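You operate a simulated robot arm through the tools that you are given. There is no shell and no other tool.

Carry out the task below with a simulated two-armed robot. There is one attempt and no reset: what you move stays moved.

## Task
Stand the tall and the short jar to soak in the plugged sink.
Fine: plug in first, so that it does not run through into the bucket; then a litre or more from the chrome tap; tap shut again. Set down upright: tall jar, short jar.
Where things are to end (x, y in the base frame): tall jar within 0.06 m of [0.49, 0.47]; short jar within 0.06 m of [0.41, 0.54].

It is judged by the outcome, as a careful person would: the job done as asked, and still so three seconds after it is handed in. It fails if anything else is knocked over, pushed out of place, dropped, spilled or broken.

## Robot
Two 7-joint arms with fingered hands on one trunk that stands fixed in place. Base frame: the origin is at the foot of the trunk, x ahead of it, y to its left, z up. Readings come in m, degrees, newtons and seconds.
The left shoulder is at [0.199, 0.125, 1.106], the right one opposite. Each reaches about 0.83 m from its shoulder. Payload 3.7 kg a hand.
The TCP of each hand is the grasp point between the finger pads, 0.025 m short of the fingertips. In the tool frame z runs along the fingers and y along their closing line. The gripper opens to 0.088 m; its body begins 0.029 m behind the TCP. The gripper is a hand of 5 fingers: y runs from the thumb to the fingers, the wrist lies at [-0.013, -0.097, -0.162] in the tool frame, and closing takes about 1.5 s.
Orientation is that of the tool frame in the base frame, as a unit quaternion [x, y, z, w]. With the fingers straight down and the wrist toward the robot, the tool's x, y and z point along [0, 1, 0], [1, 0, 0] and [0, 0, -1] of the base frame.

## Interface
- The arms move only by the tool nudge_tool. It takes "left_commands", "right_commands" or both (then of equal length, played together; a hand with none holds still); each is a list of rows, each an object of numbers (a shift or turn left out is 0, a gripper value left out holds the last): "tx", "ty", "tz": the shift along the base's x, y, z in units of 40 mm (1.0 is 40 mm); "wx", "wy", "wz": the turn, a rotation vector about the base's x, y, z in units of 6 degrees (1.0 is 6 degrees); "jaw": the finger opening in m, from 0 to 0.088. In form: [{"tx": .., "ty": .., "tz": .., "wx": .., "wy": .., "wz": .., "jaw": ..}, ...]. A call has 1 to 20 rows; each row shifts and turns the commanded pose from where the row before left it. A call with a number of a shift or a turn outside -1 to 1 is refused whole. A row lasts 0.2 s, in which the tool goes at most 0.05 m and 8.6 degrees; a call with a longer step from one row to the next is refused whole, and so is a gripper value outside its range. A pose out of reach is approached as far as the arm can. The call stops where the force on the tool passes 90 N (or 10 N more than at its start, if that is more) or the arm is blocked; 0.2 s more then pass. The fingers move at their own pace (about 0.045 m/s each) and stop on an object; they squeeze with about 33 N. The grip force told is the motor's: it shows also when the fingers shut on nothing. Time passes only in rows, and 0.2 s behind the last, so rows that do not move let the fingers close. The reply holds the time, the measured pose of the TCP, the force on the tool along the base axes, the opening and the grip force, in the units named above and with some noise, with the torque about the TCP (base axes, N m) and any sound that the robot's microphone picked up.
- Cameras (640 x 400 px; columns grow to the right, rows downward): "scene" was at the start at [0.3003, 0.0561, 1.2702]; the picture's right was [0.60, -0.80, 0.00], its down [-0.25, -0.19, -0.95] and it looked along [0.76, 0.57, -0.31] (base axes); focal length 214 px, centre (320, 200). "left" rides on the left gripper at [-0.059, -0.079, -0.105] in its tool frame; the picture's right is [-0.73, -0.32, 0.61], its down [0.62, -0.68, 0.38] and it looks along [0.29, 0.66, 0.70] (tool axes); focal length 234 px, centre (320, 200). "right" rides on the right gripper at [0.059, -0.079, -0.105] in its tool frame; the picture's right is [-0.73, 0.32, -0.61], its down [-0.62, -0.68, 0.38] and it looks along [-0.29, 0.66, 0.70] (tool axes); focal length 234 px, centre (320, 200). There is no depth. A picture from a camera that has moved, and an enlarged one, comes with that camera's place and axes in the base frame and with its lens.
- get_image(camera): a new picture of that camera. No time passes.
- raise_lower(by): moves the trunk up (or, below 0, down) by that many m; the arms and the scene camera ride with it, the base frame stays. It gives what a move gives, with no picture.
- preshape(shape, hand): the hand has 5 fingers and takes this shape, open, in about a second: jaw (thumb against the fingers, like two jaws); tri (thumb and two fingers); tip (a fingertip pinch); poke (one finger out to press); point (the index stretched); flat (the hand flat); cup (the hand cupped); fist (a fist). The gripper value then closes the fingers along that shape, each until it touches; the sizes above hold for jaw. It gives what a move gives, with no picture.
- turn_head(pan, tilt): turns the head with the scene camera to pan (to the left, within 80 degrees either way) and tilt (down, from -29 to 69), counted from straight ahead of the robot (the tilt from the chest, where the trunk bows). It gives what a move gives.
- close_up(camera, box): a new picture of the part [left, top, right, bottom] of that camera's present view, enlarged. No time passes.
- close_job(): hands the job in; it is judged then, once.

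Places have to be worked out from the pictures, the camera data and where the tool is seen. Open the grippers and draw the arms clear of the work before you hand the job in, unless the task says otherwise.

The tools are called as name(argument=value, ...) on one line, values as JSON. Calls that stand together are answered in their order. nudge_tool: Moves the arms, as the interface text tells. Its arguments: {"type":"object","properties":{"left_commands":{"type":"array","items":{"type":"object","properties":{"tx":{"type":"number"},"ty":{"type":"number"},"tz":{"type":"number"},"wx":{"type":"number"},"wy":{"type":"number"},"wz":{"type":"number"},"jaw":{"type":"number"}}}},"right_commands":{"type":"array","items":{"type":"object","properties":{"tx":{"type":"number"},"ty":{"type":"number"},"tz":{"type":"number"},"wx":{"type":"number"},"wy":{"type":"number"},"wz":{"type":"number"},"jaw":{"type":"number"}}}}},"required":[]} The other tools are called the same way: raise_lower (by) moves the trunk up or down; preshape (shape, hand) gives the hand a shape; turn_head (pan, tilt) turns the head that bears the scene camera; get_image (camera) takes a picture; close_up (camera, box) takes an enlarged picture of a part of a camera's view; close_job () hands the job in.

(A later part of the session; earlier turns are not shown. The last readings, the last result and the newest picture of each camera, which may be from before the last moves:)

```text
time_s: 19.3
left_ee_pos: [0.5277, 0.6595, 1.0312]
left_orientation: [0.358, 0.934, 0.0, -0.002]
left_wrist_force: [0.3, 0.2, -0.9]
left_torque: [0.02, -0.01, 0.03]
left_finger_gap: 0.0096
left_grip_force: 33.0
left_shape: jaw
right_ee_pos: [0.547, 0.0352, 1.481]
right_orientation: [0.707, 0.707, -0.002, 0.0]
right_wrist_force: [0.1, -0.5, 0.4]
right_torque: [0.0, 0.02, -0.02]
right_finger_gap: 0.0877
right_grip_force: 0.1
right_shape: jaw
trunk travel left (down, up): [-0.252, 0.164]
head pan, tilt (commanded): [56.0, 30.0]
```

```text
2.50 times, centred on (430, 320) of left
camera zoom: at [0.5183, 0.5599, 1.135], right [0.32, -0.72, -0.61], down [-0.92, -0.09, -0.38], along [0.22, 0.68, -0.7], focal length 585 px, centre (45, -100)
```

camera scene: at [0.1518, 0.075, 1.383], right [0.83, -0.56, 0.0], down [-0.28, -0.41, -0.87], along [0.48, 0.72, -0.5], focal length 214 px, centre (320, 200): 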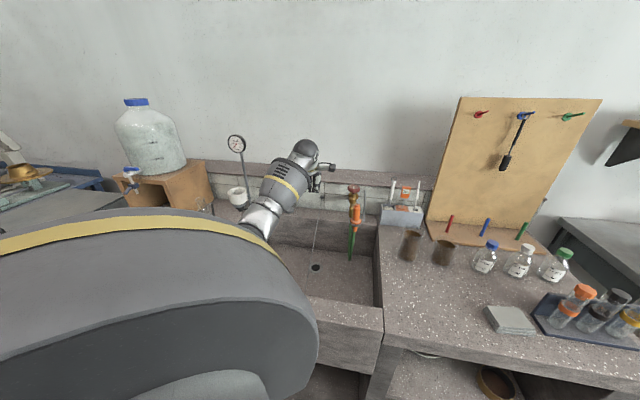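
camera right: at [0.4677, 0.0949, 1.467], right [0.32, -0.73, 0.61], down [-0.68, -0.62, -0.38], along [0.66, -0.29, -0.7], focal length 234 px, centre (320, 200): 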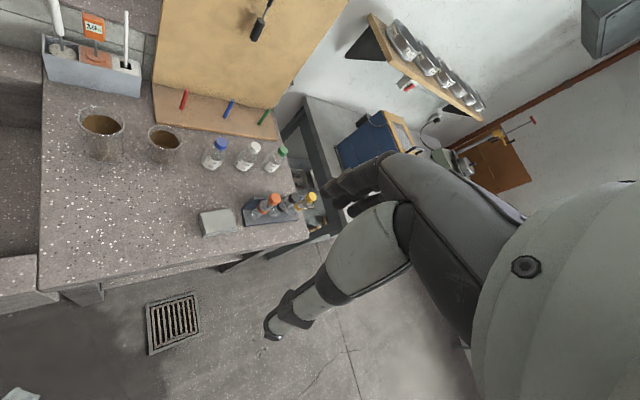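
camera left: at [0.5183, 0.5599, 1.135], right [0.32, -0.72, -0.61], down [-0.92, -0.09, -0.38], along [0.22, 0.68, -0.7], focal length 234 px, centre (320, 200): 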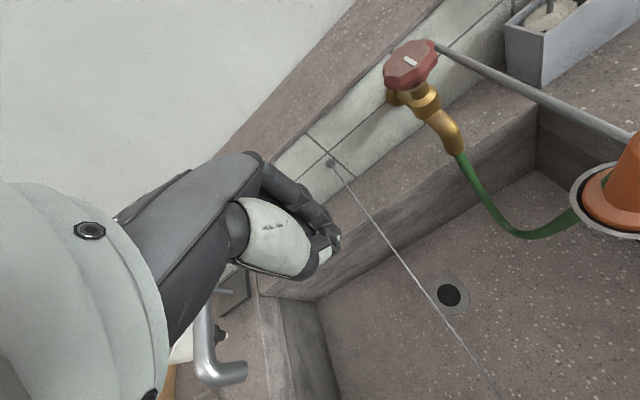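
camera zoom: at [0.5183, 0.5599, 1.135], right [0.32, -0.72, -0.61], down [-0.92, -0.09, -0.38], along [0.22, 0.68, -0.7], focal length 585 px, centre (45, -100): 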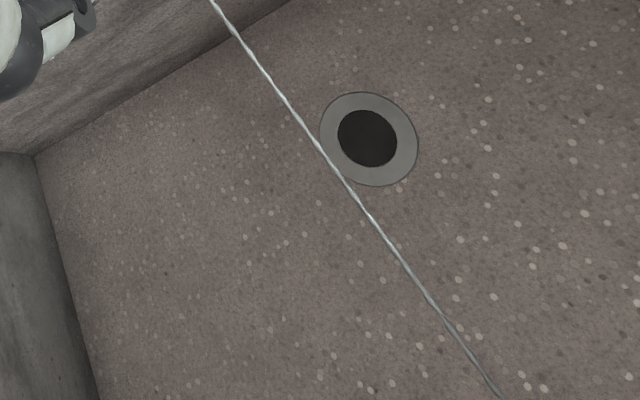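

The chain leads past the drain toward the front of the sink floor. I retract the left hand up and back so the wrist camera can see the front part of the basin.

nudge_tool(left_commands=[{"tx": -0.55, "ty": -0.6, "tz": 0.8, "wz": -1.0}, {"tx": -0.55, "ty": -0.6, "tz": 0.8, "wz": -1.0}, {"tx": -0.55, "ty": -0.6, "tz": 0.8, "wz": -1.0}, {"tx": -0.55, "ty": -0.6, "tz": 0.8, "wz": -1.0}, {"tx": -0.55, "ty": -0.6, "tz": 0.8, "wz": -1.0}, {"tx": -0.55, "ty": -0.6, "tz": 0.8, "wz": -1.0}, {"tx": -0.55, "ty": -0.6, "tz": 0.6, "wz": -1.0}, {"tx": -0.55, "ty": -0.6, "tz": 0.6, "wz": -1.0}])

get_image(camera="left")

get_image(camera="scene")

```text
time_s: 21.1
left_ee_pos: [0.3505, 0.4654, 1.2734]
left_orientation: [0.708, 0.706, 0.001, 0.0]
left_wrist_force: [-0.1, -0.7, 0.0]
left_torque: [0.02, 0.01, -0.01]
left_finger_gap: 0.0098
left_grip_force: 32.6
left_shape: jaw
right_ee_pos: [0.5438, 0.0342, 1.4829]
right_orientation: [0.708, 0.706, 0.001, 0.001]
right_wrist_force: [-0.6, -1.2, 0.0]
right_torque: [-0.04, -0.03, 0.0]
right_finger_gap: 0.0879
right_grip_force: 0.0
right_shape: jaw
trunk travel left (down, up): [-0.252, 0.164]
head pan, tilt (commanded): [56.0, 30.0]
```

```text
taken
camera left: at [0.27, 0.4062, 1.3782], right [-0.32, -0.72, -0.61], down [-0.68, 0.62, -0.38], along [0.66, 0.29, -0.69], focal length 234 px, centre (320, 200)
```

left: 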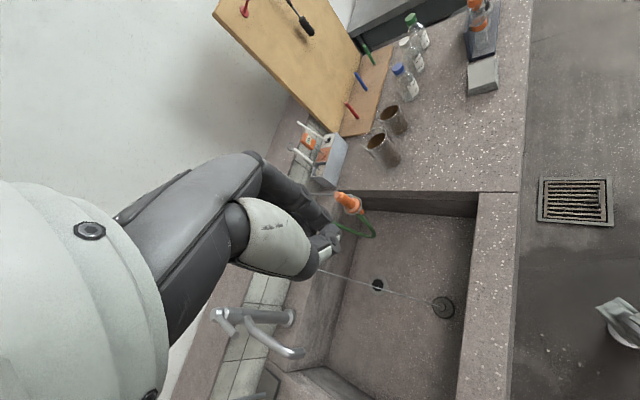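

```text
taken
camera scene: at [0.1495, 0.0743, 1.3836], right [0.83, -0.56, 0.0], down [-0.28, -0.41, -0.87], along [0.48, 0.72, -0.5], focal length 214 px, centre (320, 200)
```

scene: 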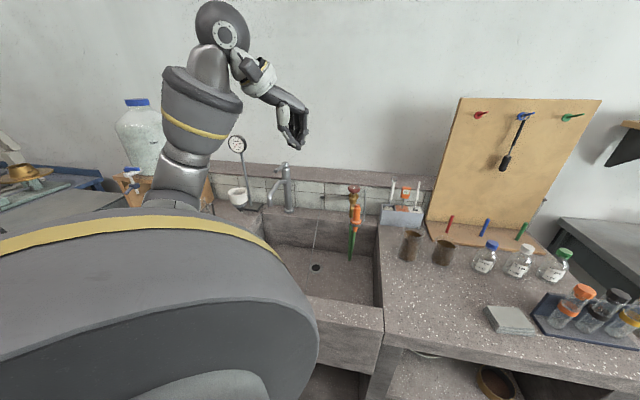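

The plug lies upright on the sink floor near the front wall, at about (0.383, 0.524), with the chain taut. I enlarge it to judge the gap to the wall.

close_up(camera="left", box=[360, 240, 520, 340])

```text
4.00 times, centred on (440, 290) of left
camera zoom: at [0.27, 0.4062, 1.3782], right [-0.32, -0.72, -0.61], down [-0.68, 0.62, -0.38], along [0.66, 0.29, -0.69], focal length 937 px, centre (-160, -160)
```

zoom: 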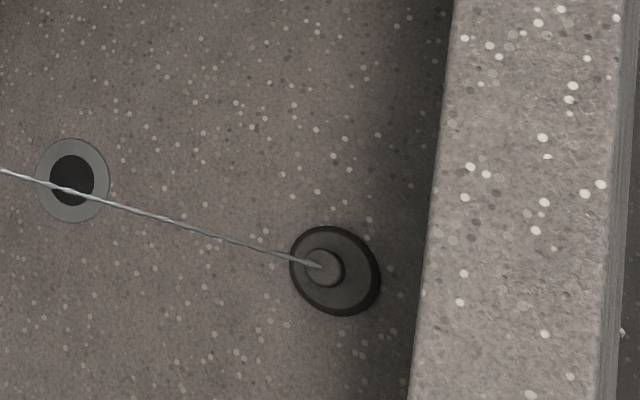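

Seen better, the front wall's inner face lies about 7.6 cm from the plug (the visible edge was the rim top). So I can grip the knob with the hand tilted back about 20°, which keeps the wrist above the rim. I yaw, tilt and descend halfway first.

nudge_tool(left_commands=[{"tx": 0.07, "ty": 0.13, "tz": -0.7, "wz": 1.0, "jaw": 0.05}, {"tx": 0.07, "ty": 0.13, "tz": -0.7, "wz": 1.0}, {"tx": 0.07, "ty": 0.13, "tz": -0.7, "wz": 1.0}, {"tx": 0.07, "ty": 0.13, "tz": -0.7, "wz": 1.0}, {"tx": 0.07, "ty": 0.13, "tz": -0.7, "wz": 1.0}, {"tx": 0.07, "ty": 0.13, "tz": -0.7, "wz": 1.0}, {"tx": 0.07, "ty": 0.13, "tz": -0.7, "wz": 1.0}, {"tx": 0.07, "ty": 0.13, "tz": -0.7, "wz": 1.0}, {"tx": 0.07, "ty": 0.13, "tz": -0.4, "wx": -0.62, "wy": 0.557}, {"tx": 0.07, "ty": 0.13, "tz": -0.4, "wx": -0.62, "wy": 0.557}, {"tx": 0.07, "ty": 0.13, "tz": -0.4, "wx": -0.62, "wy": 0.557}, {"tx": 0.07, "ty": 0.13, "tz": -0.4, "wx": -0.62, "wy": 0.557}])

get_image(camera="left")

get_image(camera="scene")

get_image(camera="right")

```text
time_s: 23.7
left_ee_pos: [0.3865, 0.5304, 0.9848]
left_orientation: [0.353, 0.919, -0.162, -0.064]
left_wrist_force: [-0.4, -0.1, 1.7]
left_torque: [0.02, 0.01, -0.03]
left_finger_gap: 0.0493
left_grip_force: 0.1
left_shape: jaw
right_ee_pos: [0.5449, 0.0346, 1.4821]
right_orientation: [0.708, 0.706, 0.001, 0.0]
right_wrist_force: [0.1, -0.6, -0.2]
right_torque: [0.03, 0.01, 0.02]
right_finger_gap: 0.0875
right_grip_force: 0.1
right_shape: jaw
trunk travel left (down, up): [-0.252, 0.164]
head pan, tilt (commanded): [56.0, 30.0]
```

```text
taken
camera left: at [0.4021, 0.4607, 1.1092], right [0.2, -0.86, -0.46], down [-0.98, -0.16, -0.13], along [0.04, 0.48, -0.88], focal length 234 px, centre (320, 200)
```

left: 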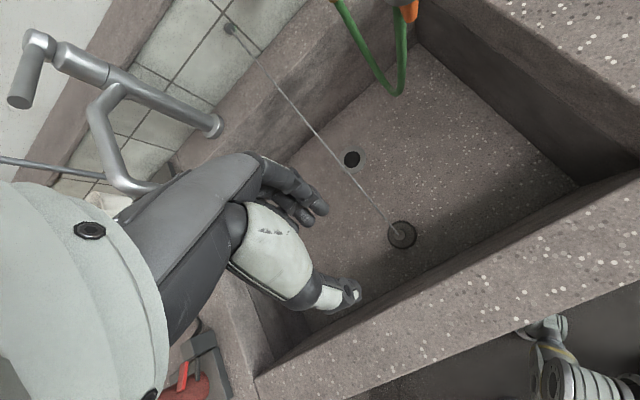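

```text
taken
camera scene: at [0.1507, 0.0751, 1.3832], right [0.83, -0.56, 0.0], down [-0.28, -0.41, -0.87], along [0.48, 0.72, -0.5], focal length 214 px, centre (320, 200)
```

scene: 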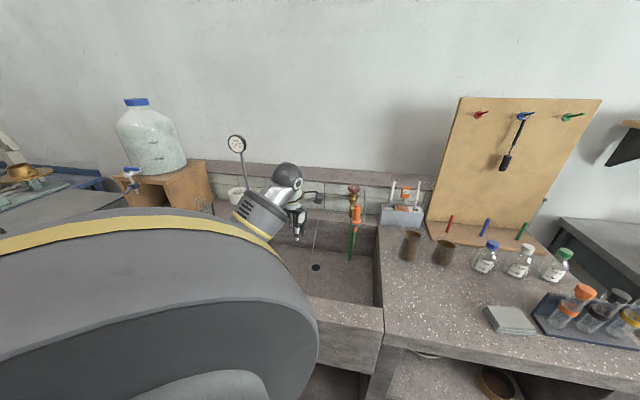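

```text
taken
camera right: at [0.4667, 0.0946, 1.5876], right [0.32, -0.73, 0.61], down [-0.68, -0.62, -0.38], along [0.66, -0.29, -0.7], focal length 234 px, centre (320, 200)
```

right: 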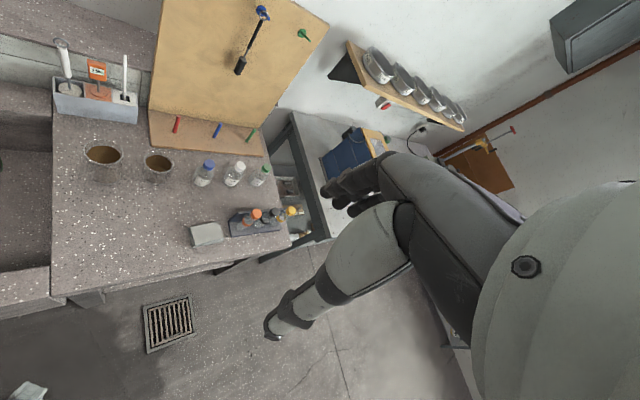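

The plug now triangulates to (0.384, 0.527), almost under the hand. Before going below the rim I turn the right hand so its camera gives me a side view of the left forearm and the rim.

nudge_tool(right_commands=[{"wz": 1.0}, {"wz": 1.0}, {"wz": 1.0}, {"wz": 1.0}, {"wz": 1.0}, {"wz": 1.0}, {"wz": 1.0}, {"wz": 1.0}, {"wz": 1.0}, {"wz": 1.0}, {"wz": 1.0}, {"wz": 1.0}, {"wz": 1.0}, {"wz": 1.0}])

get_image(camera="right")

```text
time_s: 26.7
left_ee_pos: [0.3836, 0.5296, 0.9853]
left_orientation: [0.354, 0.92, -0.16, -0.061]
left_wrist_force: [-0.3, 1.0, -1.1]
left_torque: [0.0, 0.01, -0.02]
left_finger_gap: 0.0496
left_grip_force: 0.1
left_shape: jaw
right_ee_pos: [0.534, 0.0223, 1.4616]
right_orientation: [0.299, 0.954, -0.013, 0.0]
right_wrist_force: [-0.2, 0.4, 0.9]
right_torque: [-0.03, -0.02, -0.05]
right_finger_gap: 0.0874
right_grip_force: 0.1
right_shape: jaw
right hand out of reach, approached as far as the arm can: row 9, 10, 11, 12, 13, 14
trunk travel left (down, up): [-0.252, 0.164]
head pan, tilt (commanded): [56.0, 30.0]
```

```text
taken
camera right: at [0.443, -0.0057, 1.5687], right [0.79, -0.13, 0.6], down [0.12, -0.92, -0.36], along [0.61, 0.36, -0.71], focal length 234 px, centre (320, 200)
```

right: 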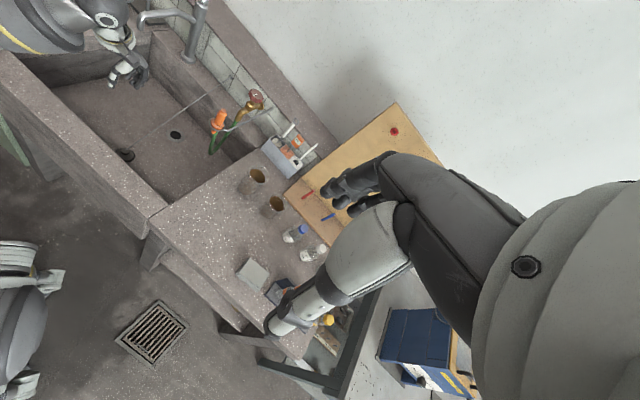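

The side view from the right camera shows the sink, the plug and the left hand. I now lower the left hand to z ≈ 0.73 and check the clearance of the forearm over the rim.

nudge_tool(left_commands=[{"tz": -0.8}, {"tz": -0.8}, {"tz": -0.8}, {"tz": -0.8}, {"tz": -0.8}, {"tz": -0.8}, {"tz": -0.8}, {"tz": -0.8}, {}])

close_up(camera="right", box=[0, 0, 240, 200])

get_image(camera="left")

```text
time_s: 28.7
left_ee_pos: [0.3833, 0.5303, 0.7287]
left_orientation: [0.353, 0.92, -0.161, -0.062]
left_wrist_force: [-0.4, -0.2, 0.3]
left_torque: [0.0, -0.02, 0.01]
left_finger_gap: 0.0497
left_grip_force: 0.1
left_shape: jaw
right_ee_pos: [0.5364, 0.0221, 1.4598]
right_orientation: [0.299, 0.954, -0.014, -0.001]
right_wrist_force: [-0.1, -0.2, -1.0]
right_torque: [-0.01, 0.02, -0.01]
right_finger_gap: 0.0879
right_grip_force: 0.0
right_shape: jaw
trunk travel left (down, up): [-0.252, 0.164]
head pan, tilt (commanded): [56.0, 30.0]
```

```text
2.00 times, centred on (120, 100) of right
camera zoom: at [0.4454, -0.0062, 1.5677], right [0.79, -0.13, 0.6], down [0.12, -0.92, -0.36], along [0.61, 0.36, -0.71], focal length 468 px, centre (720, 400)
```

zoom: 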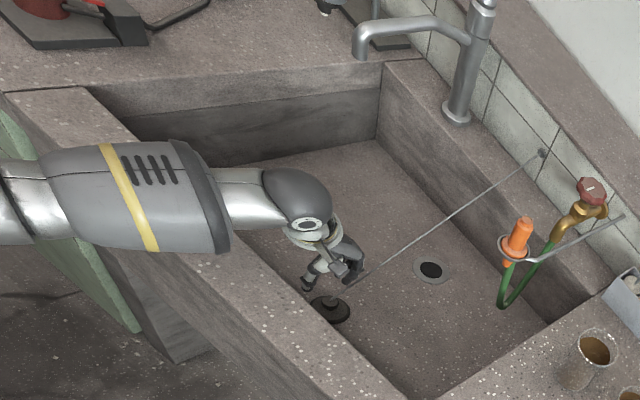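

```text
taken
camera left: at [0.4011, 0.4608, 0.854], right [0.2, -0.86, -0.46], down [-0.98, -0.16, -0.13], along [0.04, 0.48, -0.88], focal length 234 px, centre (320, 200)
```

left: 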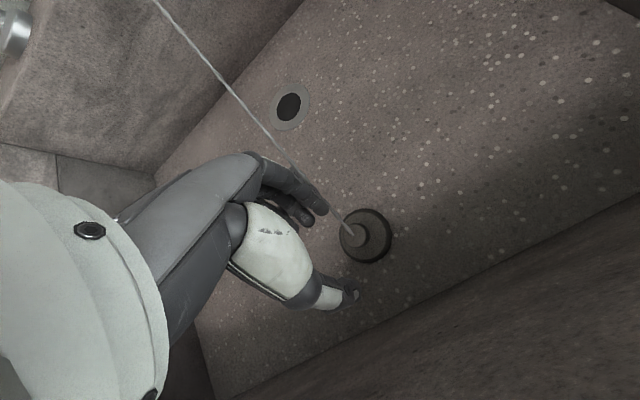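

Side view: the plug is right under the hand, but the forearm lies almost level, only about 6 cm above the rim. I raise the trunk by 0.07 m to stretch the arm so it comes in steeper, then descend again.

raise_lower(by=0.07)

nudge_tool(left_commands=[{"tz": -0.6}, {"tz": -0.6}, {"tz": -0.5}, {}])

get_image(camera="right")

close_up(camera="left", box=[260, 150, 420, 320])

```text
time_s: 29.8
left_ee_pos: [0.3857, 0.5285, 0.7958]
left_orientation: [0.353, 0.919, -0.162, -0.063]
left_wrist_force: [0.1, 0.1, 0.5]
left_torque: [0.04, -0.01, 0.02]
left_finger_gap: 0.0496
left_grip_force: 0.1
left_shape: jaw
right_ee_pos: [0.476, 0.0213, 1.5775]
right_orientation: [0.302, 0.952, 0.005, 0.049]
right_wrist_force: [0.3, 0.6, 0.2]
right_torque: [0.01, 0.02, 0.03]
right_finger_gap: 0.0875
right_grip_force: 0.1
right_shape: jaw
trunk travel left (down, up): [-0.322, 0.094]
head pan, tilt (commanded): [56.0, 30.0]
```

```text
time_s: 30.8
left_ee_pos: [0.3853, 0.5288, 0.7305]
left_orientation: [0.353, 0.92, -0.161, -0.062]
left_wrist_force: [-0.6, -0.3, 0.7]
left_torque: [-0.02, 0.0, -0.03]
left_finger_gap: 0.0496
left_grip_force: 0.0
left_shape: jaw
right_ee_pos: [0.4755, 0.0213, 1.5806]
right_orientation: [0.301, 0.952, 0.005, 0.049]
right_wrist_force: [-0.2, -0.8, 0.4]
right_torque: [-0.03, -0.04, 0.01]
right_finger_gap: 0.0882
right_grip_force: 0.1
right_shape: jaw
trunk travel left (down, up): [-0.322, 0.094]
head pan, tilt (commanded): [56.0, 30.0]
```

```text
taken
camera right: at [0.3729, -0.0072, 1.6767], right [0.72, -0.14, 0.68], down [0.15, -0.92, -0.35], along [0.68, 0.36, -0.64], focal length 234 px, centre (320, 200)
```

right: 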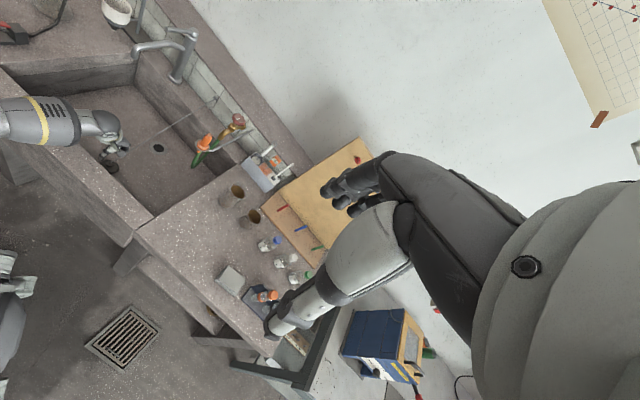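

```text
2.35 times, centred on (340, 235) of left
camera zoom: at [0.4021, 0.4605, 0.8556], right [0.2, -0.86, -0.46], down [-0.98, -0.16, -0.13], along [0.04, 0.48, -0.88], focal length 551 px, centre (273, 118)
```

zoom: 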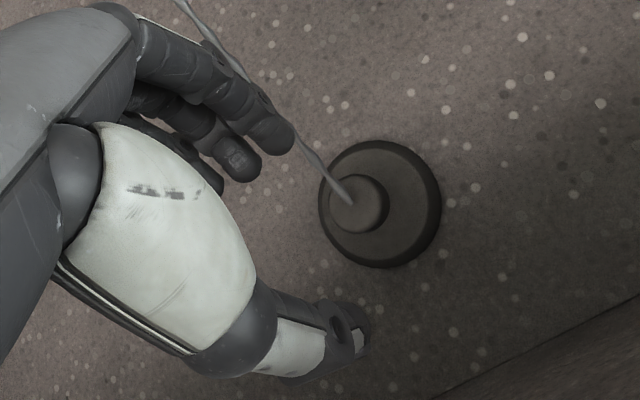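

The knob is at (0.3855, 0.525). I fine-align and lower to z ≈ 0.669 with the fingers at 42 mm.

nudge_tool(left_commands=[{"tx": 0.07, "tz": -0.5, "jaw": 0.042}, {"tz": -0.5}, {"tz": -0.35}, {"tz": -0.15}, {}])

close_up(camera="left", box=[260, 150, 420, 320])

close_up(camera="right", box=[0, 50, 200, 200])

```text
time_s: 32.0
left_ee_pos: [0.3877, 0.5292, 0.6704]
left_orientation: [0.353, 0.92, -0.161, -0.062]
left_wrist_force: [-0.2, 0.5, 0.7]
left_torque: [0.0, 0.03, -0.05]
left_finger_gap: 0.0424
left_grip_force: 0.0
left_shape: jaw
right_ee_pos: [0.4751, 0.021, 1.581]
right_orientation: [0.301, 0.952, 0.005, 0.049]
right_wrist_force: [-0.2, -0.5, 0.1]
right_torque: [-0.01, 0.01, 0.0]
right_finger_gap: 0.0876
right_grip_force: 0.0
right_shape: jaw
trunk travel left (down, up): [-0.322, 0.094]
head pan, tilt (commanded): [56.0, 30.0]
```

```text
2.35 times, centred on (340, 235) of left
camera zoom: at [0.405, 0.4604, 0.7956], right [0.2, -0.86, -0.46], down [-0.98, -0.16, -0.13], along [0.04, 0.48, -0.88], focal length 551 px, centre (273, 118)
```

zoom: 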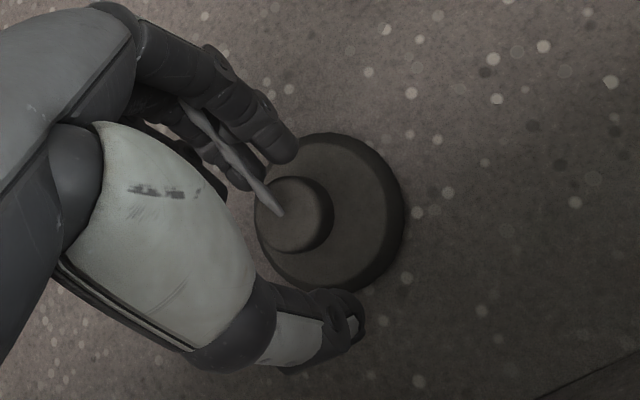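

```text
2.67 times, centred on (100, 125) of right
camera zoom: at [0.3731, -0.0071, 1.6767], right [0.72, -0.14, 0.68], down [0.15, -0.92, -0.35], along [0.68, 0.36, -0.64], focal length 624 px, centre (907, 400)
```

zoom: 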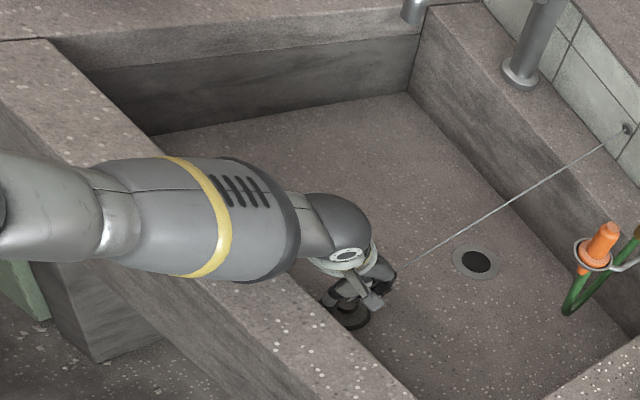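

No contact yet, and the knob sits relative to the pads just as in the first, firm grasp. I close the fingers here.

nudge_tool(left_commands=[{"jaw": 0.0}, {"jaw": 0.0}, {"jaw": 0.0}, {"jaw": 0.0}, {"jaw": 0.0}, {"jaw": 0.0}, {"jaw": 0.0}, {"jaw": 0.0}])

close_up(camera="left", box=[260, 150, 420, 320])

```text
time_s: 33.8
left_ee_pos: [0.387, 0.5297, 0.6713]
left_orientation: [0.353, 0.919, -0.162, -0.061]
left_wrist_force: [-0.3, 0.6, 0.6]
left_torque: [-0.02, 0.0, 0.03]
left_finger_gap: 0.0001
left_grip_force: 33.2
left_shape: jaw
right_ee_pos: [0.4752, 0.0207, 1.5796]
right_orientation: [0.301, 0.952, 0.006, 0.049]
right_wrist_force: [0.0, -0.2, -0.3]
right_torque: [0.03, 0.03, -0.02]
right_finger_gap: 0.0877
right_grip_force: 0.1
right_shape: jaw
trunk travel left (down, up): [-0.322, 0.094]
head pan, tilt (commanded): [56.0, 30.0]
```

```text
2.35 times, centred on (340, 235) of left
camera zoom: at [0.4048, 0.4604, 0.7956], right [0.2, -0.86, -0.46], down [-0.98, -0.16, -0.13], along [0.04, 0.48, -0.88], focal length 551 px, centre (273, 118)
```

zoom: 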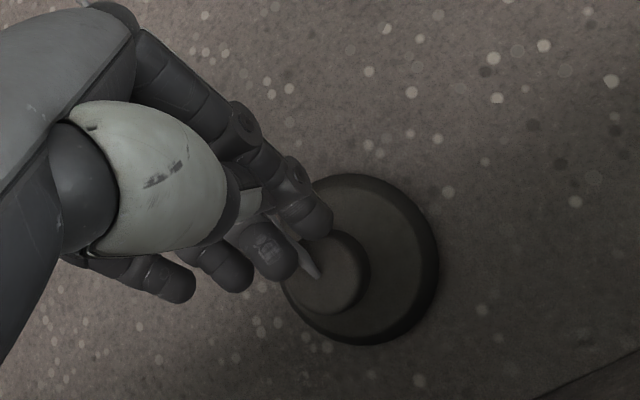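

The fingers shut above the knob and nudged the plug slightly toward the robot, to about (0.375, 0.509). I open wide, re-centre with the thumb on the robot side of the knob, and go about 1 cm lower so the hand cages the plug.

nudge_tool(left_commands=[{"tz": 0.5, "jaw": 0.062}, {"jaw": 0.062}, {"jaw": 0.062}, {"jaw": 0.062}, {"tx": -0.03, "ty": -0.23}, {"tz": -0.4}, {}])

close_up(camera="left", box=[260, 150, 420, 320])

```text
time_s: 35.4
left_ee_pos: [0.3857, 0.5211, 0.6744]
left_orientation: [0.353, 0.919, -0.162, -0.062]
left_wrist_force: [0.9, 0.3, 0.2]
left_torque: [-0.01, 0.0, 0.02]
left_finger_gap: 0.0619
left_grip_force: 0.1
left_shape: jaw
right_ee_pos: [0.4751, 0.021, 1.5802]
right_orientation: [0.301, 0.952, 0.005, 0.05]
right_wrist_force: [-0.7, 0.2, -1.3]
right_torque: [-0.01, 0.0, -0.03]
right_finger_gap: 0.0877
right_grip_force: 0.1
right_shape: jaw
trunk travel left (down, up): [-0.322, 0.094]
head pan, tilt (commanded): [56.0, 30.0]
```

```text
2.35 times, centred on (340, 235) of left
camera zoom: at [0.4037, 0.4512, 0.7997], right [0.2, -0.86, -0.46], down [-0.98, -0.16, -0.13], along [0.04, 0.48, -0.88], focal length 551 px, centre (273, 118)
```

zoom: 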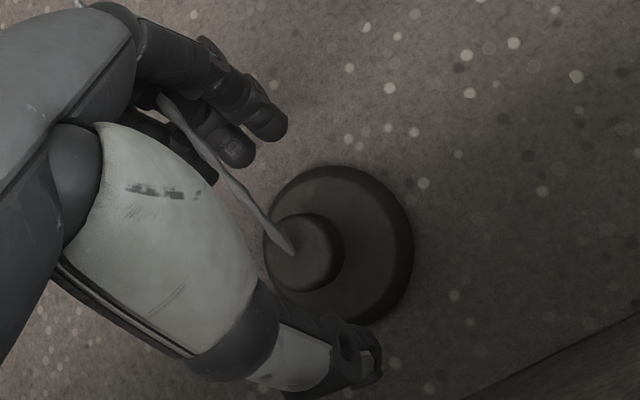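

The knob is now between thumb and fingers, nearer the thumb. I lower another 14 mm.

nudge_tool(left_commands=[{"tz": -0.2}, {"tz": -0.15}, {}])

close_up(camera="left", box=[260, 150, 420, 320])

close_up(camera="right", box=[60, 90, 160, 190])

```text
time_s: 36.2
left_ee_pos: [0.3871, 0.5205, 0.6604]
left_orientation: [0.353, 0.92, -0.161, -0.062]
left_wrist_force: [1.0, -0.4, 0.3]
left_torque: [0.01, 0.0, 0.0]
left_finger_gap: 0.062
left_grip_force: 0.0
left_shape: jaw
right_ee_pos: [0.475, 0.0205, 1.5807]
right_orientation: [0.301, 0.952, 0.006, 0.05]
right_wrist_force: [0.1, -0.2, -0.2]
right_torque: [0.0, 0.02, -0.02]
right_finger_gap: 0.0874
right_grip_force: 0.1
right_shape: jaw
trunk travel left (down, up): [-0.322, 0.094]
head pan, tilt (commanded): [56.0, 30.0]
```

```text
2.35 times, centred on (340, 235) of left
camera zoom: at [0.4037, 0.4513, 0.7856], right [0.2, -0.86, -0.46], down [-0.98, -0.16, -0.13], along [0.04, 0.48, -0.88], focal length 551 px, centre (273, 118)
```

zoom: 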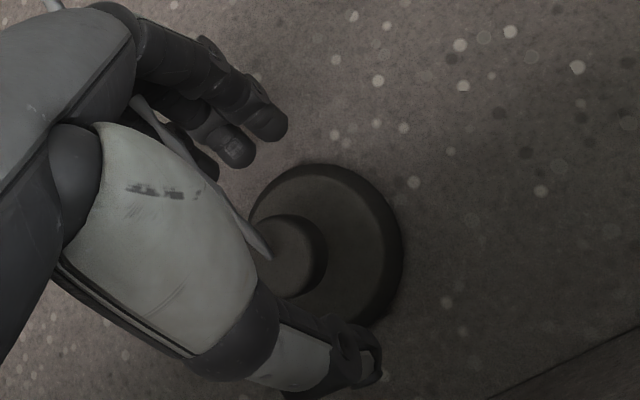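

```text
4.00 times, centred on (110, 140) of right
camera zoom: at [0.3729, -0.0071, 1.6767], right [0.72, -0.14, 0.68], down [0.15, -0.92, -0.35], along [0.68, 0.36, -0.64], focal length 937 px, centre (1160, 440)
```

zoom: 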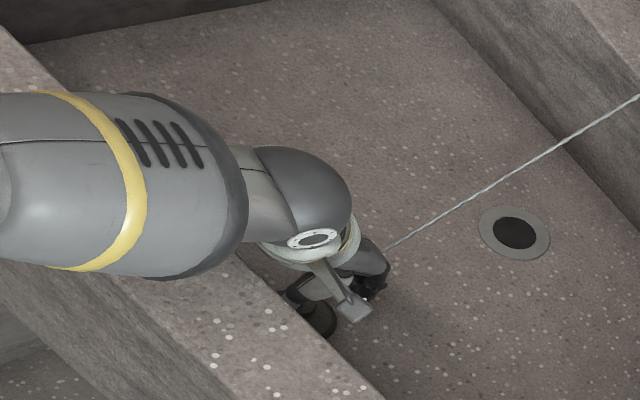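

The knob lies where the fingertips meet. I close again at this lower height.

nudge_tool(left_commands=[{"jaw": 0.0}, {"jaw": 0.0}, {"jaw": 0.0}, {"jaw": 0.0}, {"jaw": 0.0}, {"jaw": 0.0}, {"jaw": 0.0}, {"jaw": 0.0}, {"jaw": 0.0}])

close_up(camera="left", box=[260, 150, 420, 320])

```text
time_s: 38.2
left_ee_pos: [0.3862, 0.5209, 0.661]
left_orientation: [0.353, 0.92, -0.161, -0.062]
left_wrist_force: [-1.3, -1.1, 4.6]
left_torque: [-0.02, 0.05, -0.01]
left_finger_gap: 0.0029
left_grip_force: 33.1
left_shape: jaw
right_ee_pos: [0.4773, 0.0206, 1.5802]
right_orientation: [0.302, 0.952, 0.006, 0.049]
right_wrist_force: [0.9, -0.3, -0.2]
right_torque: [0.01, 0.01, 0.03]
right_finger_gap: 0.0877
right_grip_force: 0.1
right_shape: jaw
trunk travel left (down, up): [-0.322, 0.094]
head pan, tilt (commanded): [56.0, 30.0]
```

```text
2.35 times, centred on (340, 235) of left
camera zoom: at [0.4035, 0.4511, 0.7859], right [0.2, -0.86, -0.46], down [-0.98, -0.16, -0.13], along [0.04, 0.48, -0.88], focal length 551 px, centre (273, 118)
```

zoom: 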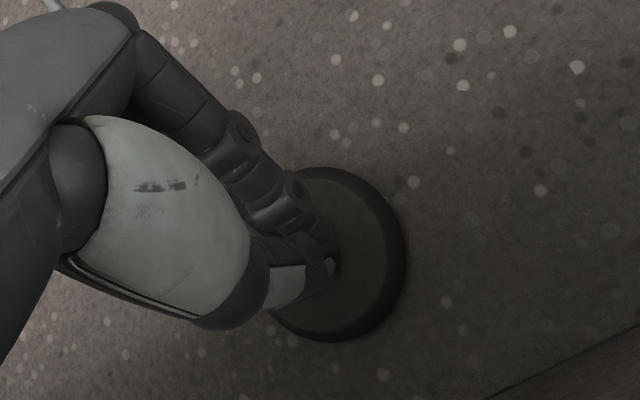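

The gap reads only 3 mm, so I'm unsure whether the knob is held. I lift 1 cm to test it.

nudge_tool(left_commands=[{"tz": 0.15}, {"tz": 0.15}, {}])

close_up(camera="left", box=[260, 150, 420, 320])

close_up(camera="right", box=[60, 90, 160, 190])

```text
time_s: 39.0
left_ee_pos: [0.3863, 0.5193, 0.6716]
left_orientation: [0.353, 0.919, -0.161, -0.063]
left_wrist_force: [-0.8, -0.4, -0.4]
left_torque: [0.0, -0.02, -0.02]
left_finger_gap: 0.0029
left_grip_force: 33.6
left_shape: jaw
right_ee_pos: [0.4747, 0.0218, 1.5795]
right_orientation: [0.302, 0.952, 0.006, 0.049]
right_wrist_force: [1.0, 0.4, -0.4]
right_torque: [-0.01, -0.04, 0.01]
right_finger_gap: 0.0873
right_grip_force: 0.1
right_shape: jaw
trunk travel left (down, up): [-0.322, 0.094]
head pan, tilt (commanded): [56.0, 30.0]
```

```text
2.35 times, centred on (340, 235) of left
camera zoom: at [0.4033, 0.4508, 0.7972], right [0.2, -0.86, -0.46], down [-0.98, -0.16, -0.13], along [0.04, 0.48, -0.88], focal length 551 px, centre (273, 118)
```

zoom: 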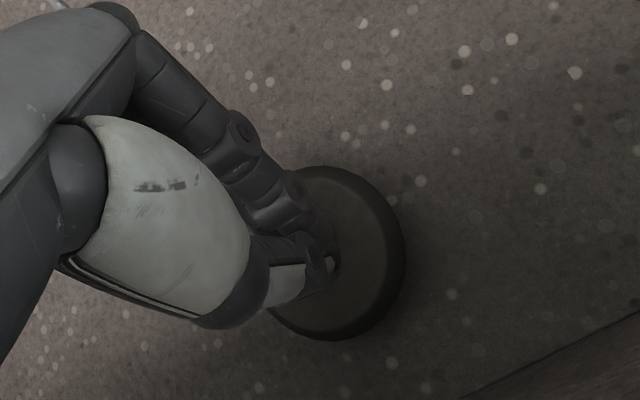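

```text
4.00 times, centred on (110, 140) of right
camera zoom: at [0.3731, -0.007, 1.6766], right [0.72, -0.14, 0.68], down [0.15, -0.92, -0.35], along [0.68, 0.36, -0.64], focal length 937 px, centre (1160, 440)
```

zoom: 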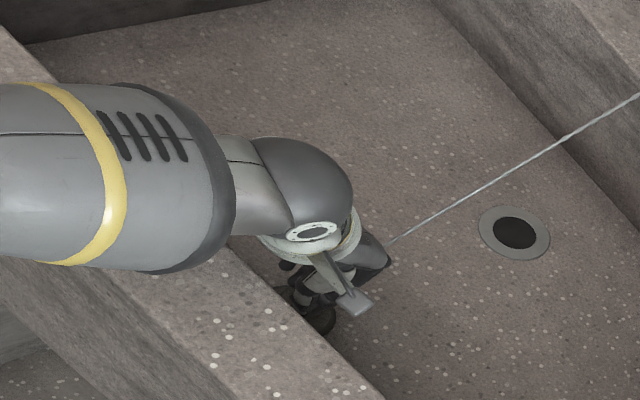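

The plug moves with the hand (the floor shifts beneath while the plug stays fixed in view), so it is held, 1 cm above the floor. I carry it slowly at this height toward the drain.

nudge_tool(left_commands=[{"tx": 0.15, "ty": 0.155}, {"tx": 0.25, "ty": 0.26}, {"tx": 0.25, "ty": 0.26}, {"tx": 0.25, "ty": 0.26}, {"tx": 0.25, "ty": 0.26}, {"tx": 0.25, "ty": 0.26}, {"tx": 0.25, "ty": 0.26}, {"tx": 0.25, "ty": 0.26}, {"tx": 0.25, "ty": 0.26}, {"tx": 0.25, "ty": 0.26}, {"tx": 0.25, "ty": 0.26}, {"tx": 0.25, "ty": 0.26}, {"tx": 0.25, "ty": 0.26}, {"tx": 0.15, "ty": 0.155}, {}])

get_image(camera="left")

close_up(camera="right", box=[60, 80, 220, 190])

```text
time_s: 42.2
left_ee_pos: [0.4373, 0.5533, 0.6964]
left_orientation: [0.353, 0.919, -0.161, -0.062]
left_wrist_force: [-0.1, 0.0, -0.2]
left_torque: [-0.01, 0.02, -0.03]
left_finger_gap: 0.0024
left_grip_force: 33.1
left_shape: jaw
left hand out of reach, approached as far as the arm can: row 4, 5, 6, 7, 8, 9, 10, 11, 12, 13, 14
right_ee_pos: [0.4759, 0.0215, 1.58]
right_orientation: [0.301, 0.952, 0.006, 0.05]
right_wrist_force: [-0.5, -0.2, -0.6]
right_torque: [0.0, 0.01, 0.01]
right_finger_gap: 0.0878
right_grip_force: 0.1
right_shape: jaw
trunk travel left (down, up): [-0.322, 0.094]
head pan, tilt (commanded): [56.0, 30.0]
```

```text
taken
camera left: at [0.4537, 0.4837, 0.8211], right [0.2, -0.86, -0.46], down [-0.98, -0.16, -0.13], along [0.04, 0.48, -0.88], focal length 234 px, centre (320, 200)
```

left: 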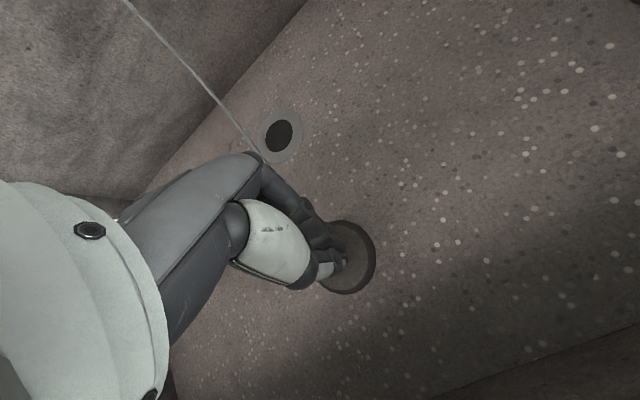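

```text
3.64 times, centred on (140, 135) of right
camera zoom: at [0.3731, -0.007, 1.6767], right [0.72, -0.14, 0.68], down [0.15, -0.92, -0.35], along [0.68, 0.36, -0.64], focal length 852 px, centre (974, 436)
```

zoom: 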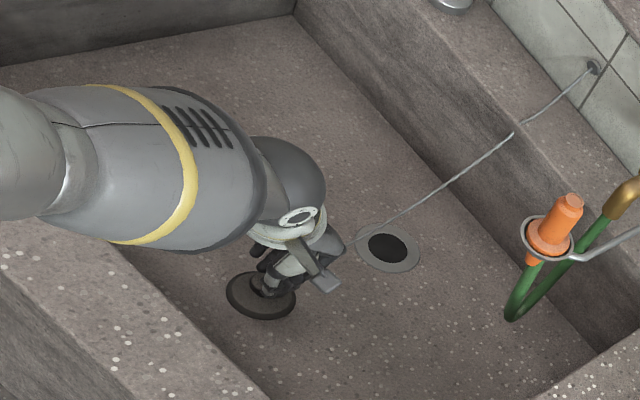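

The arm reached its limit with the trunk this high, but the plug is still held. I raise the hand, then lower the trunk to bring the shoulder forward again.

nudge_tool(left_commands=[{"tz": 0.4}, {"tz": 0.6}, {"tz": 0.6}, {"tz": 0.6}, {}])

close_up(camera="right", box=[60, 80, 220, 190])

```text
time_s: 43.4
left_ee_pos: [0.4375, 0.5531, 0.7838]
left_orientation: [0.353, 0.919, -0.161, -0.063]
left_wrist_force: [0.6, -0.8, 0.9]
left_torque: [-0.02, -0.03, -0.02]
left_finger_gap: 0.0025
left_grip_force: 32.9
left_shape: jaw
right_ee_pos: [0.476, 0.0208, 1.5804]
right_orientation: [0.301, 0.952, 0.006, 0.049]
right_wrist_force: [0.3, 0.0, 0.8]
right_torque: [0.02, 0.0, -0.01]
right_finger_gap: 0.0877
right_grip_force: 0.0
right_shape: jaw
trunk travel left (down, up): [-0.322, 0.094]
head pan, tilt (commanded): [56.0, 30.0]
```

```text
3.64 times, centred on (140, 135) of right
camera zoom: at [0.3732, -0.0069, 1.6766], right [0.72, -0.14, 0.68], down [0.15, -0.92, -0.35], along [0.68, 0.36, -0.64], focal length 852 px, centre (974, 436)
```

zoom: 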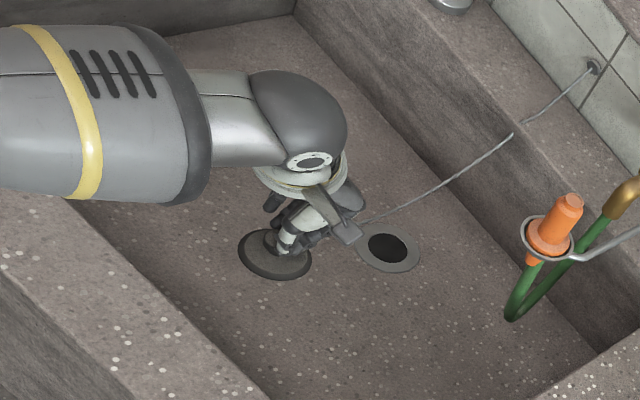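

Commands continue from the measured pose. I raise the hand a bit more and lower the trunk by 0.13 m.

nudge_tool(left_commands=[{"tz": 0.5}, {"tz": 0.6}, {"tz": 0.6}, {}])

raise_lower(by=-0.13)

get_image(camera="left")

get_image(camera="right")

```text
time_s: 44.4
left_ee_pos: [0.437, 0.5532, 0.8516]
left_orientation: [0.353, 0.92, -0.161, -0.062]
left_wrist_force: [0.2, -0.4, -0.1]
left_torque: [-0.01, 0.0, 0.0]
left_finger_gap: 0.0026
left_grip_force: 32.6
left_shape: jaw
right_ee_pos: [0.4745, 0.0209, 1.5786]
right_orientation: [0.301, 0.952, 0.006, 0.049]
right_wrist_force: [0.2, -0.2, 0.1]
right_torque: [-0.01, 0.0, -0.01]
right_finger_gap: 0.0874
right_grip_force: 0.1
right_shape: jaw
trunk travel left (down, up): [-0.322, 0.094]
head pan, tilt (commanded): [56.0, 30.0]
```

```text
time_s: 46.0
left_ee_pos: [0.4373, 0.553, 0.7228]
left_orientation: [0.353, 0.92, -0.161, -0.062]
left_wrist_force: [-0.2, -0.4, 0.2]
left_torque: [0.03, -0.02, 0.01]
left_finger_gap: 0.0029
left_grip_force: 33.4
left_shape: jaw
right_ee_pos: [0.4736, 0.02, 1.4522]
right_orientation: [0.301, 0.952, 0.005, 0.051]
right_wrist_force: [-1.1, -0.4, 0.2]
right_torque: [0.02, 0.03, 0.01]
right_finger_gap: 0.0877
right_grip_force: 0.0
right_shape: jaw
trunk travel left (down, up): [-0.192, 0.224]
head pan, tilt (commanded): [56.0, 30.0]
```

```text
taken
camera left: at [0.4533, 0.4835, 0.8483], right [0.2, -0.86, -0.46], down [-0.98, -0.16, -0.13], along [0.04, 0.48, -0.88], focal length 234 px, centre (320, 200)
```

left: 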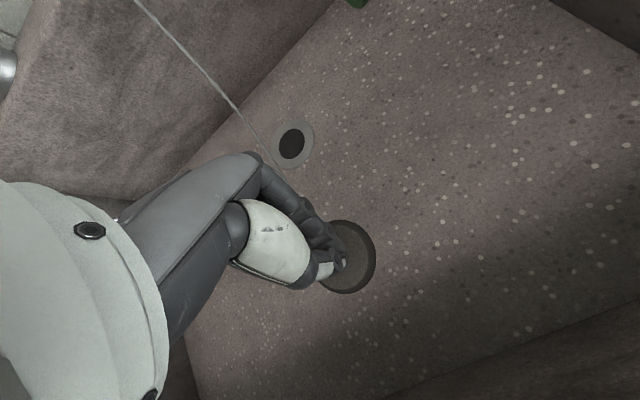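

```text
taken
camera right: at [0.3704, -0.0073, 1.5479], right [0.71, -0.14, 0.69], down [0.15, -0.92, -0.35], along [0.68, 0.36, -0.64], focal length 234 px, centre (320, 200)
```

right: 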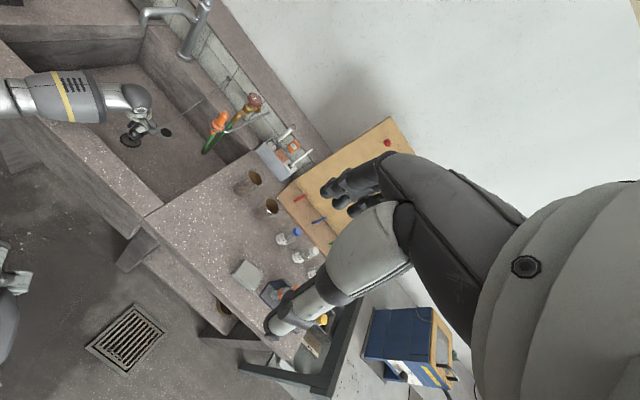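

Still held, with the trunk back near its old height. I move on over the drain: about (0.105, 0.114) m at constant height.

nudge_tool(left_commands=[{"tx": 0.15, "ty": 0.16}, {"tx": 0.29, "ty": 0.315}, {"tx": 0.29, "ty": 0.315}, {"tx": 0.29, "ty": 0.315}, {"tx": 0.29, "ty": 0.315}, {"tx": 0.29, "ty": 0.315}, {"tx": 0.29, "ty": 0.315}, {"tx": 0.29, "ty": 0.315}, {"tx": 0.29, "ty": 0.315}, {"tx": 0.15, "ty": 0.16}, {}])

get_image(camera="left")

close_up(camera="right", box=[80, 60, 240, 170])

get_image(camera="scene")

```text
time_s: 48.4
left_ee_pos: [0.5419, 0.6655, 0.7219]
left_orientation: [0.353, 0.919, -0.161, -0.063]
left_wrist_force: [0.3, -0.7, -1.8]
left_torque: [-0.03, 0.0, 0.0]
left_finger_gap: 0.0026
left_grip_force: 33.4
left_shape: jaw
right_ee_pos: [0.4747, 0.0206, 1.4504]
right_orientation: [0.301, 0.952, 0.005, 0.049]
right_wrist_force: [-1.2, -0.2, 0.1]
right_torque: [0.01, -0.01, -0.02]
right_finger_gap: 0.0878
right_grip_force: 0.1
right_shape: jaw
trunk travel left (down, up): [-0.192, 0.224]
head pan, tilt (commanded): [56.0, 30.0]
```

```text
taken
camera left: at [0.5586, 0.5968, 0.8468], right [0.2, -0.86, -0.46], down [-0.98, -0.15, -0.13], along [0.04, 0.48, -0.88], focal length 234 px, centre (320, 200)
```

left: 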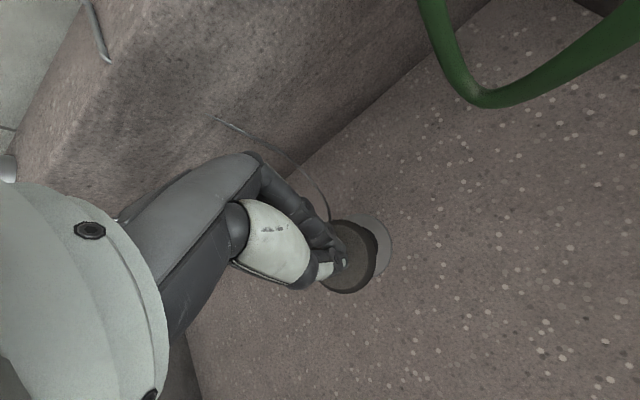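

```text
3.64 times, centred on (160, 115) of right
camera zoom: at [0.3731, -0.007, 1.5467], right [0.72, -0.14, 0.68], down [0.15, -0.92, -0.35], along [0.68, 0.36, -0.64], focal length 852 px, centre (902, 509)
```

zoom: 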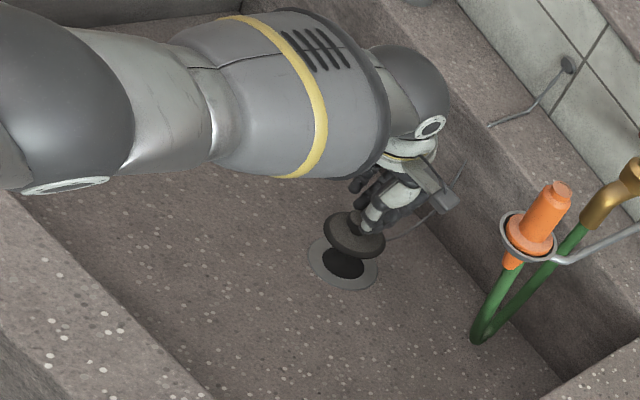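

```text
taken
camera scene: at [0.2103, 0.0749, 1.3197], right [0.83, -0.56, 0.0], down [-0.28, -0.41, -0.87], along [0.48, 0.72, -0.5], focal length 214 px, centre (320, 200)
```

scene: 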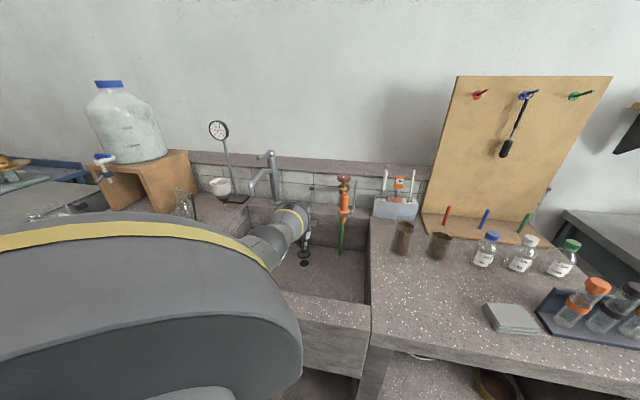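

Both views put the plug within about 4 mm of the drain axis (0.5265, 0.663). I lower it gently about 55 mm with a tiny y correction.

nudge_tool(left_commands=[{"ty": 0.06, "tz": -0.3}, {"tz": -0.4}, {"tz": -0.35}, {"tz": -0.2}, {"tz": -0.12}, {}])

close_up(camera="right", box=[110, 90, 210, 160])

close_up(camera="left", box=[260, 150, 420, 320])

```text
time_s: 49.8
left_ee_pos: [0.5351, 0.6526, 0.6804]
left_orientation: [0.353, 0.92, -0.161, -0.061]
left_wrist_force: [0.1, 0.4, -1.4]
left_torque: [-0.01, 0.0, -0.01]
left_finger_gap: 0.0027
left_grip_force: 33.0
left_shape: jaw
left hand out of reach, approached as far as the arm can: row 2, 3, 4
right_ee_pos: [0.476, 0.0209, 1.4499]
right_orientation: [0.301, 0.952, 0.006, 0.049]
right_wrist_force: [0.2, -0.8, -0.4]
right_torque: [-0.01, 0.0, 0.03]
right_finger_gap: 0.0881
right_grip_force: 0.1
right_shape: jaw
trunk travel left (down, up): [-0.192, 0.224]
head pan, tilt (commanded): [56.0, 30.0]
```

```text
5.71 times, centred on (160, 125) of right
camera zoom: at [0.373, -0.0071, 1.5467], right [0.72, -0.14, 0.68], down [0.15, -0.92, -0.35], along [0.68, 0.36, -0.64], focal length 1338 px, centre (1234, 629)
```

zoom: 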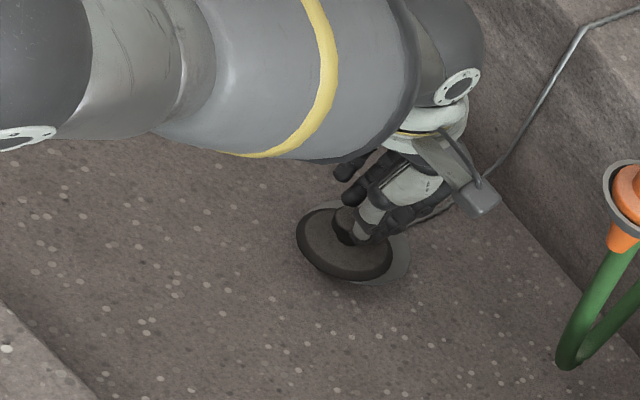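

```text
2.35 times, centred on (340, 235) of left
camera zoom: at [0.5515, 0.5837, 0.8043], right [0.2, -0.87, -0.46], down [-0.98, -0.16, -0.13], along [0.04, 0.48, -0.88], focal length 551 px, centre (273, 118)
```

zoom: 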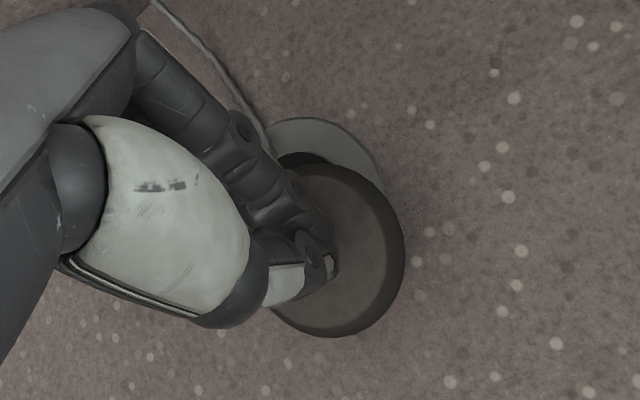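

Reach ran out again. I lift the hand 8 cm and lower the trunk 8 cm more to gain reach.

nudge_tool(left_commands=[{"tz": 0.4}, {"tz": 0.6}, {"tz": 0.6}, {"tz": 0.4}, {}])

raise_lower(by=-0.08)

close_up(camera="left", box=[260, 150, 420, 320])

get_image(camera="right")

```text
time_s: 51.0
left_ee_pos: [0.5355, 0.6545, 0.758]
left_orientation: [0.353, 0.919, -0.161, -0.062]
left_wrist_force: [-0.4, -0.4, -1.0]
left_torque: [0.04, -0.04, 0.04]
left_finger_gap: 0.0025
left_grip_force: 33.2
left_shape: jaw
right_ee_pos: [0.4751, 0.0212, 1.4484]
right_orientation: [0.301, 0.952, 0.005, 0.05]
right_wrist_force: [-0.2, 0.6, 0.0]
right_torque: [-0.01, -0.01, 0.02]
right_finger_gap: 0.0877
right_grip_force: 0.2
right_shape: jaw
trunk travel left (down, up): [-0.192, 0.224]
head pan, tilt (commanded): [56.0, 30.0]
```

```text
time_s: 52.1
left_ee_pos: [0.5345, 0.6543, 0.6806]
left_orientation: [0.353, 0.92, -0.161, -0.061]
left_wrist_force: [-0.2, 0.0, 0.5]
left_torque: [-0.03, -0.03, -0.01]
left_finger_gap: 0.0025
left_grip_force: 32.9
left_shape: jaw
right_ee_pos: [0.4732, 0.0228, 1.3715]
right_orientation: [0.301, 0.952, 0.005, 0.052]
right_wrist_force: [-0.6, -0.2, 0.1]
right_torque: [0.01, -0.04, -0.01]
right_finger_gap: 0.0876
right_grip_force: 0.0
right_shape: jaw
trunk travel left (down, up): [-0.112, 0.304]
head pan, tilt (commanded): [56.0, 30.0]
```

```text
2.35 times, centred on (340, 235) of left
camera zoom: at [0.5514, 0.5852, 0.8056], right [0.2, -0.86, -0.46], down [-0.98, -0.16, -0.13], along [0.04, 0.48, -0.88], focal length 551 px, centre (273, 118)
```

zoom: 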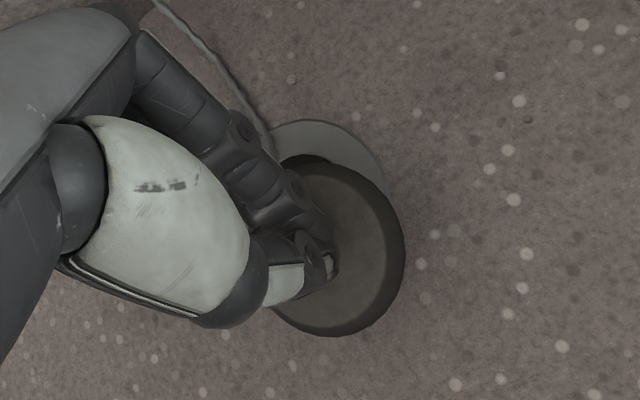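

```text
taken
camera right: at [0.3701, -0.0064, 1.4677], right [0.71, -0.14, 0.69], down [0.16, -0.92, -0.35], along [0.68, 0.36, -0.64], focal length 234 px, centre (320, 200)
```

right: 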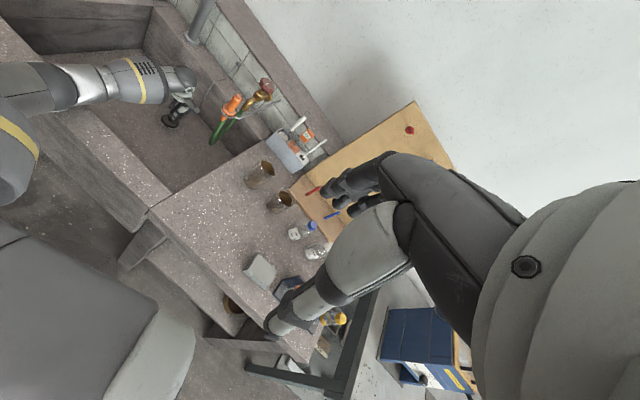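

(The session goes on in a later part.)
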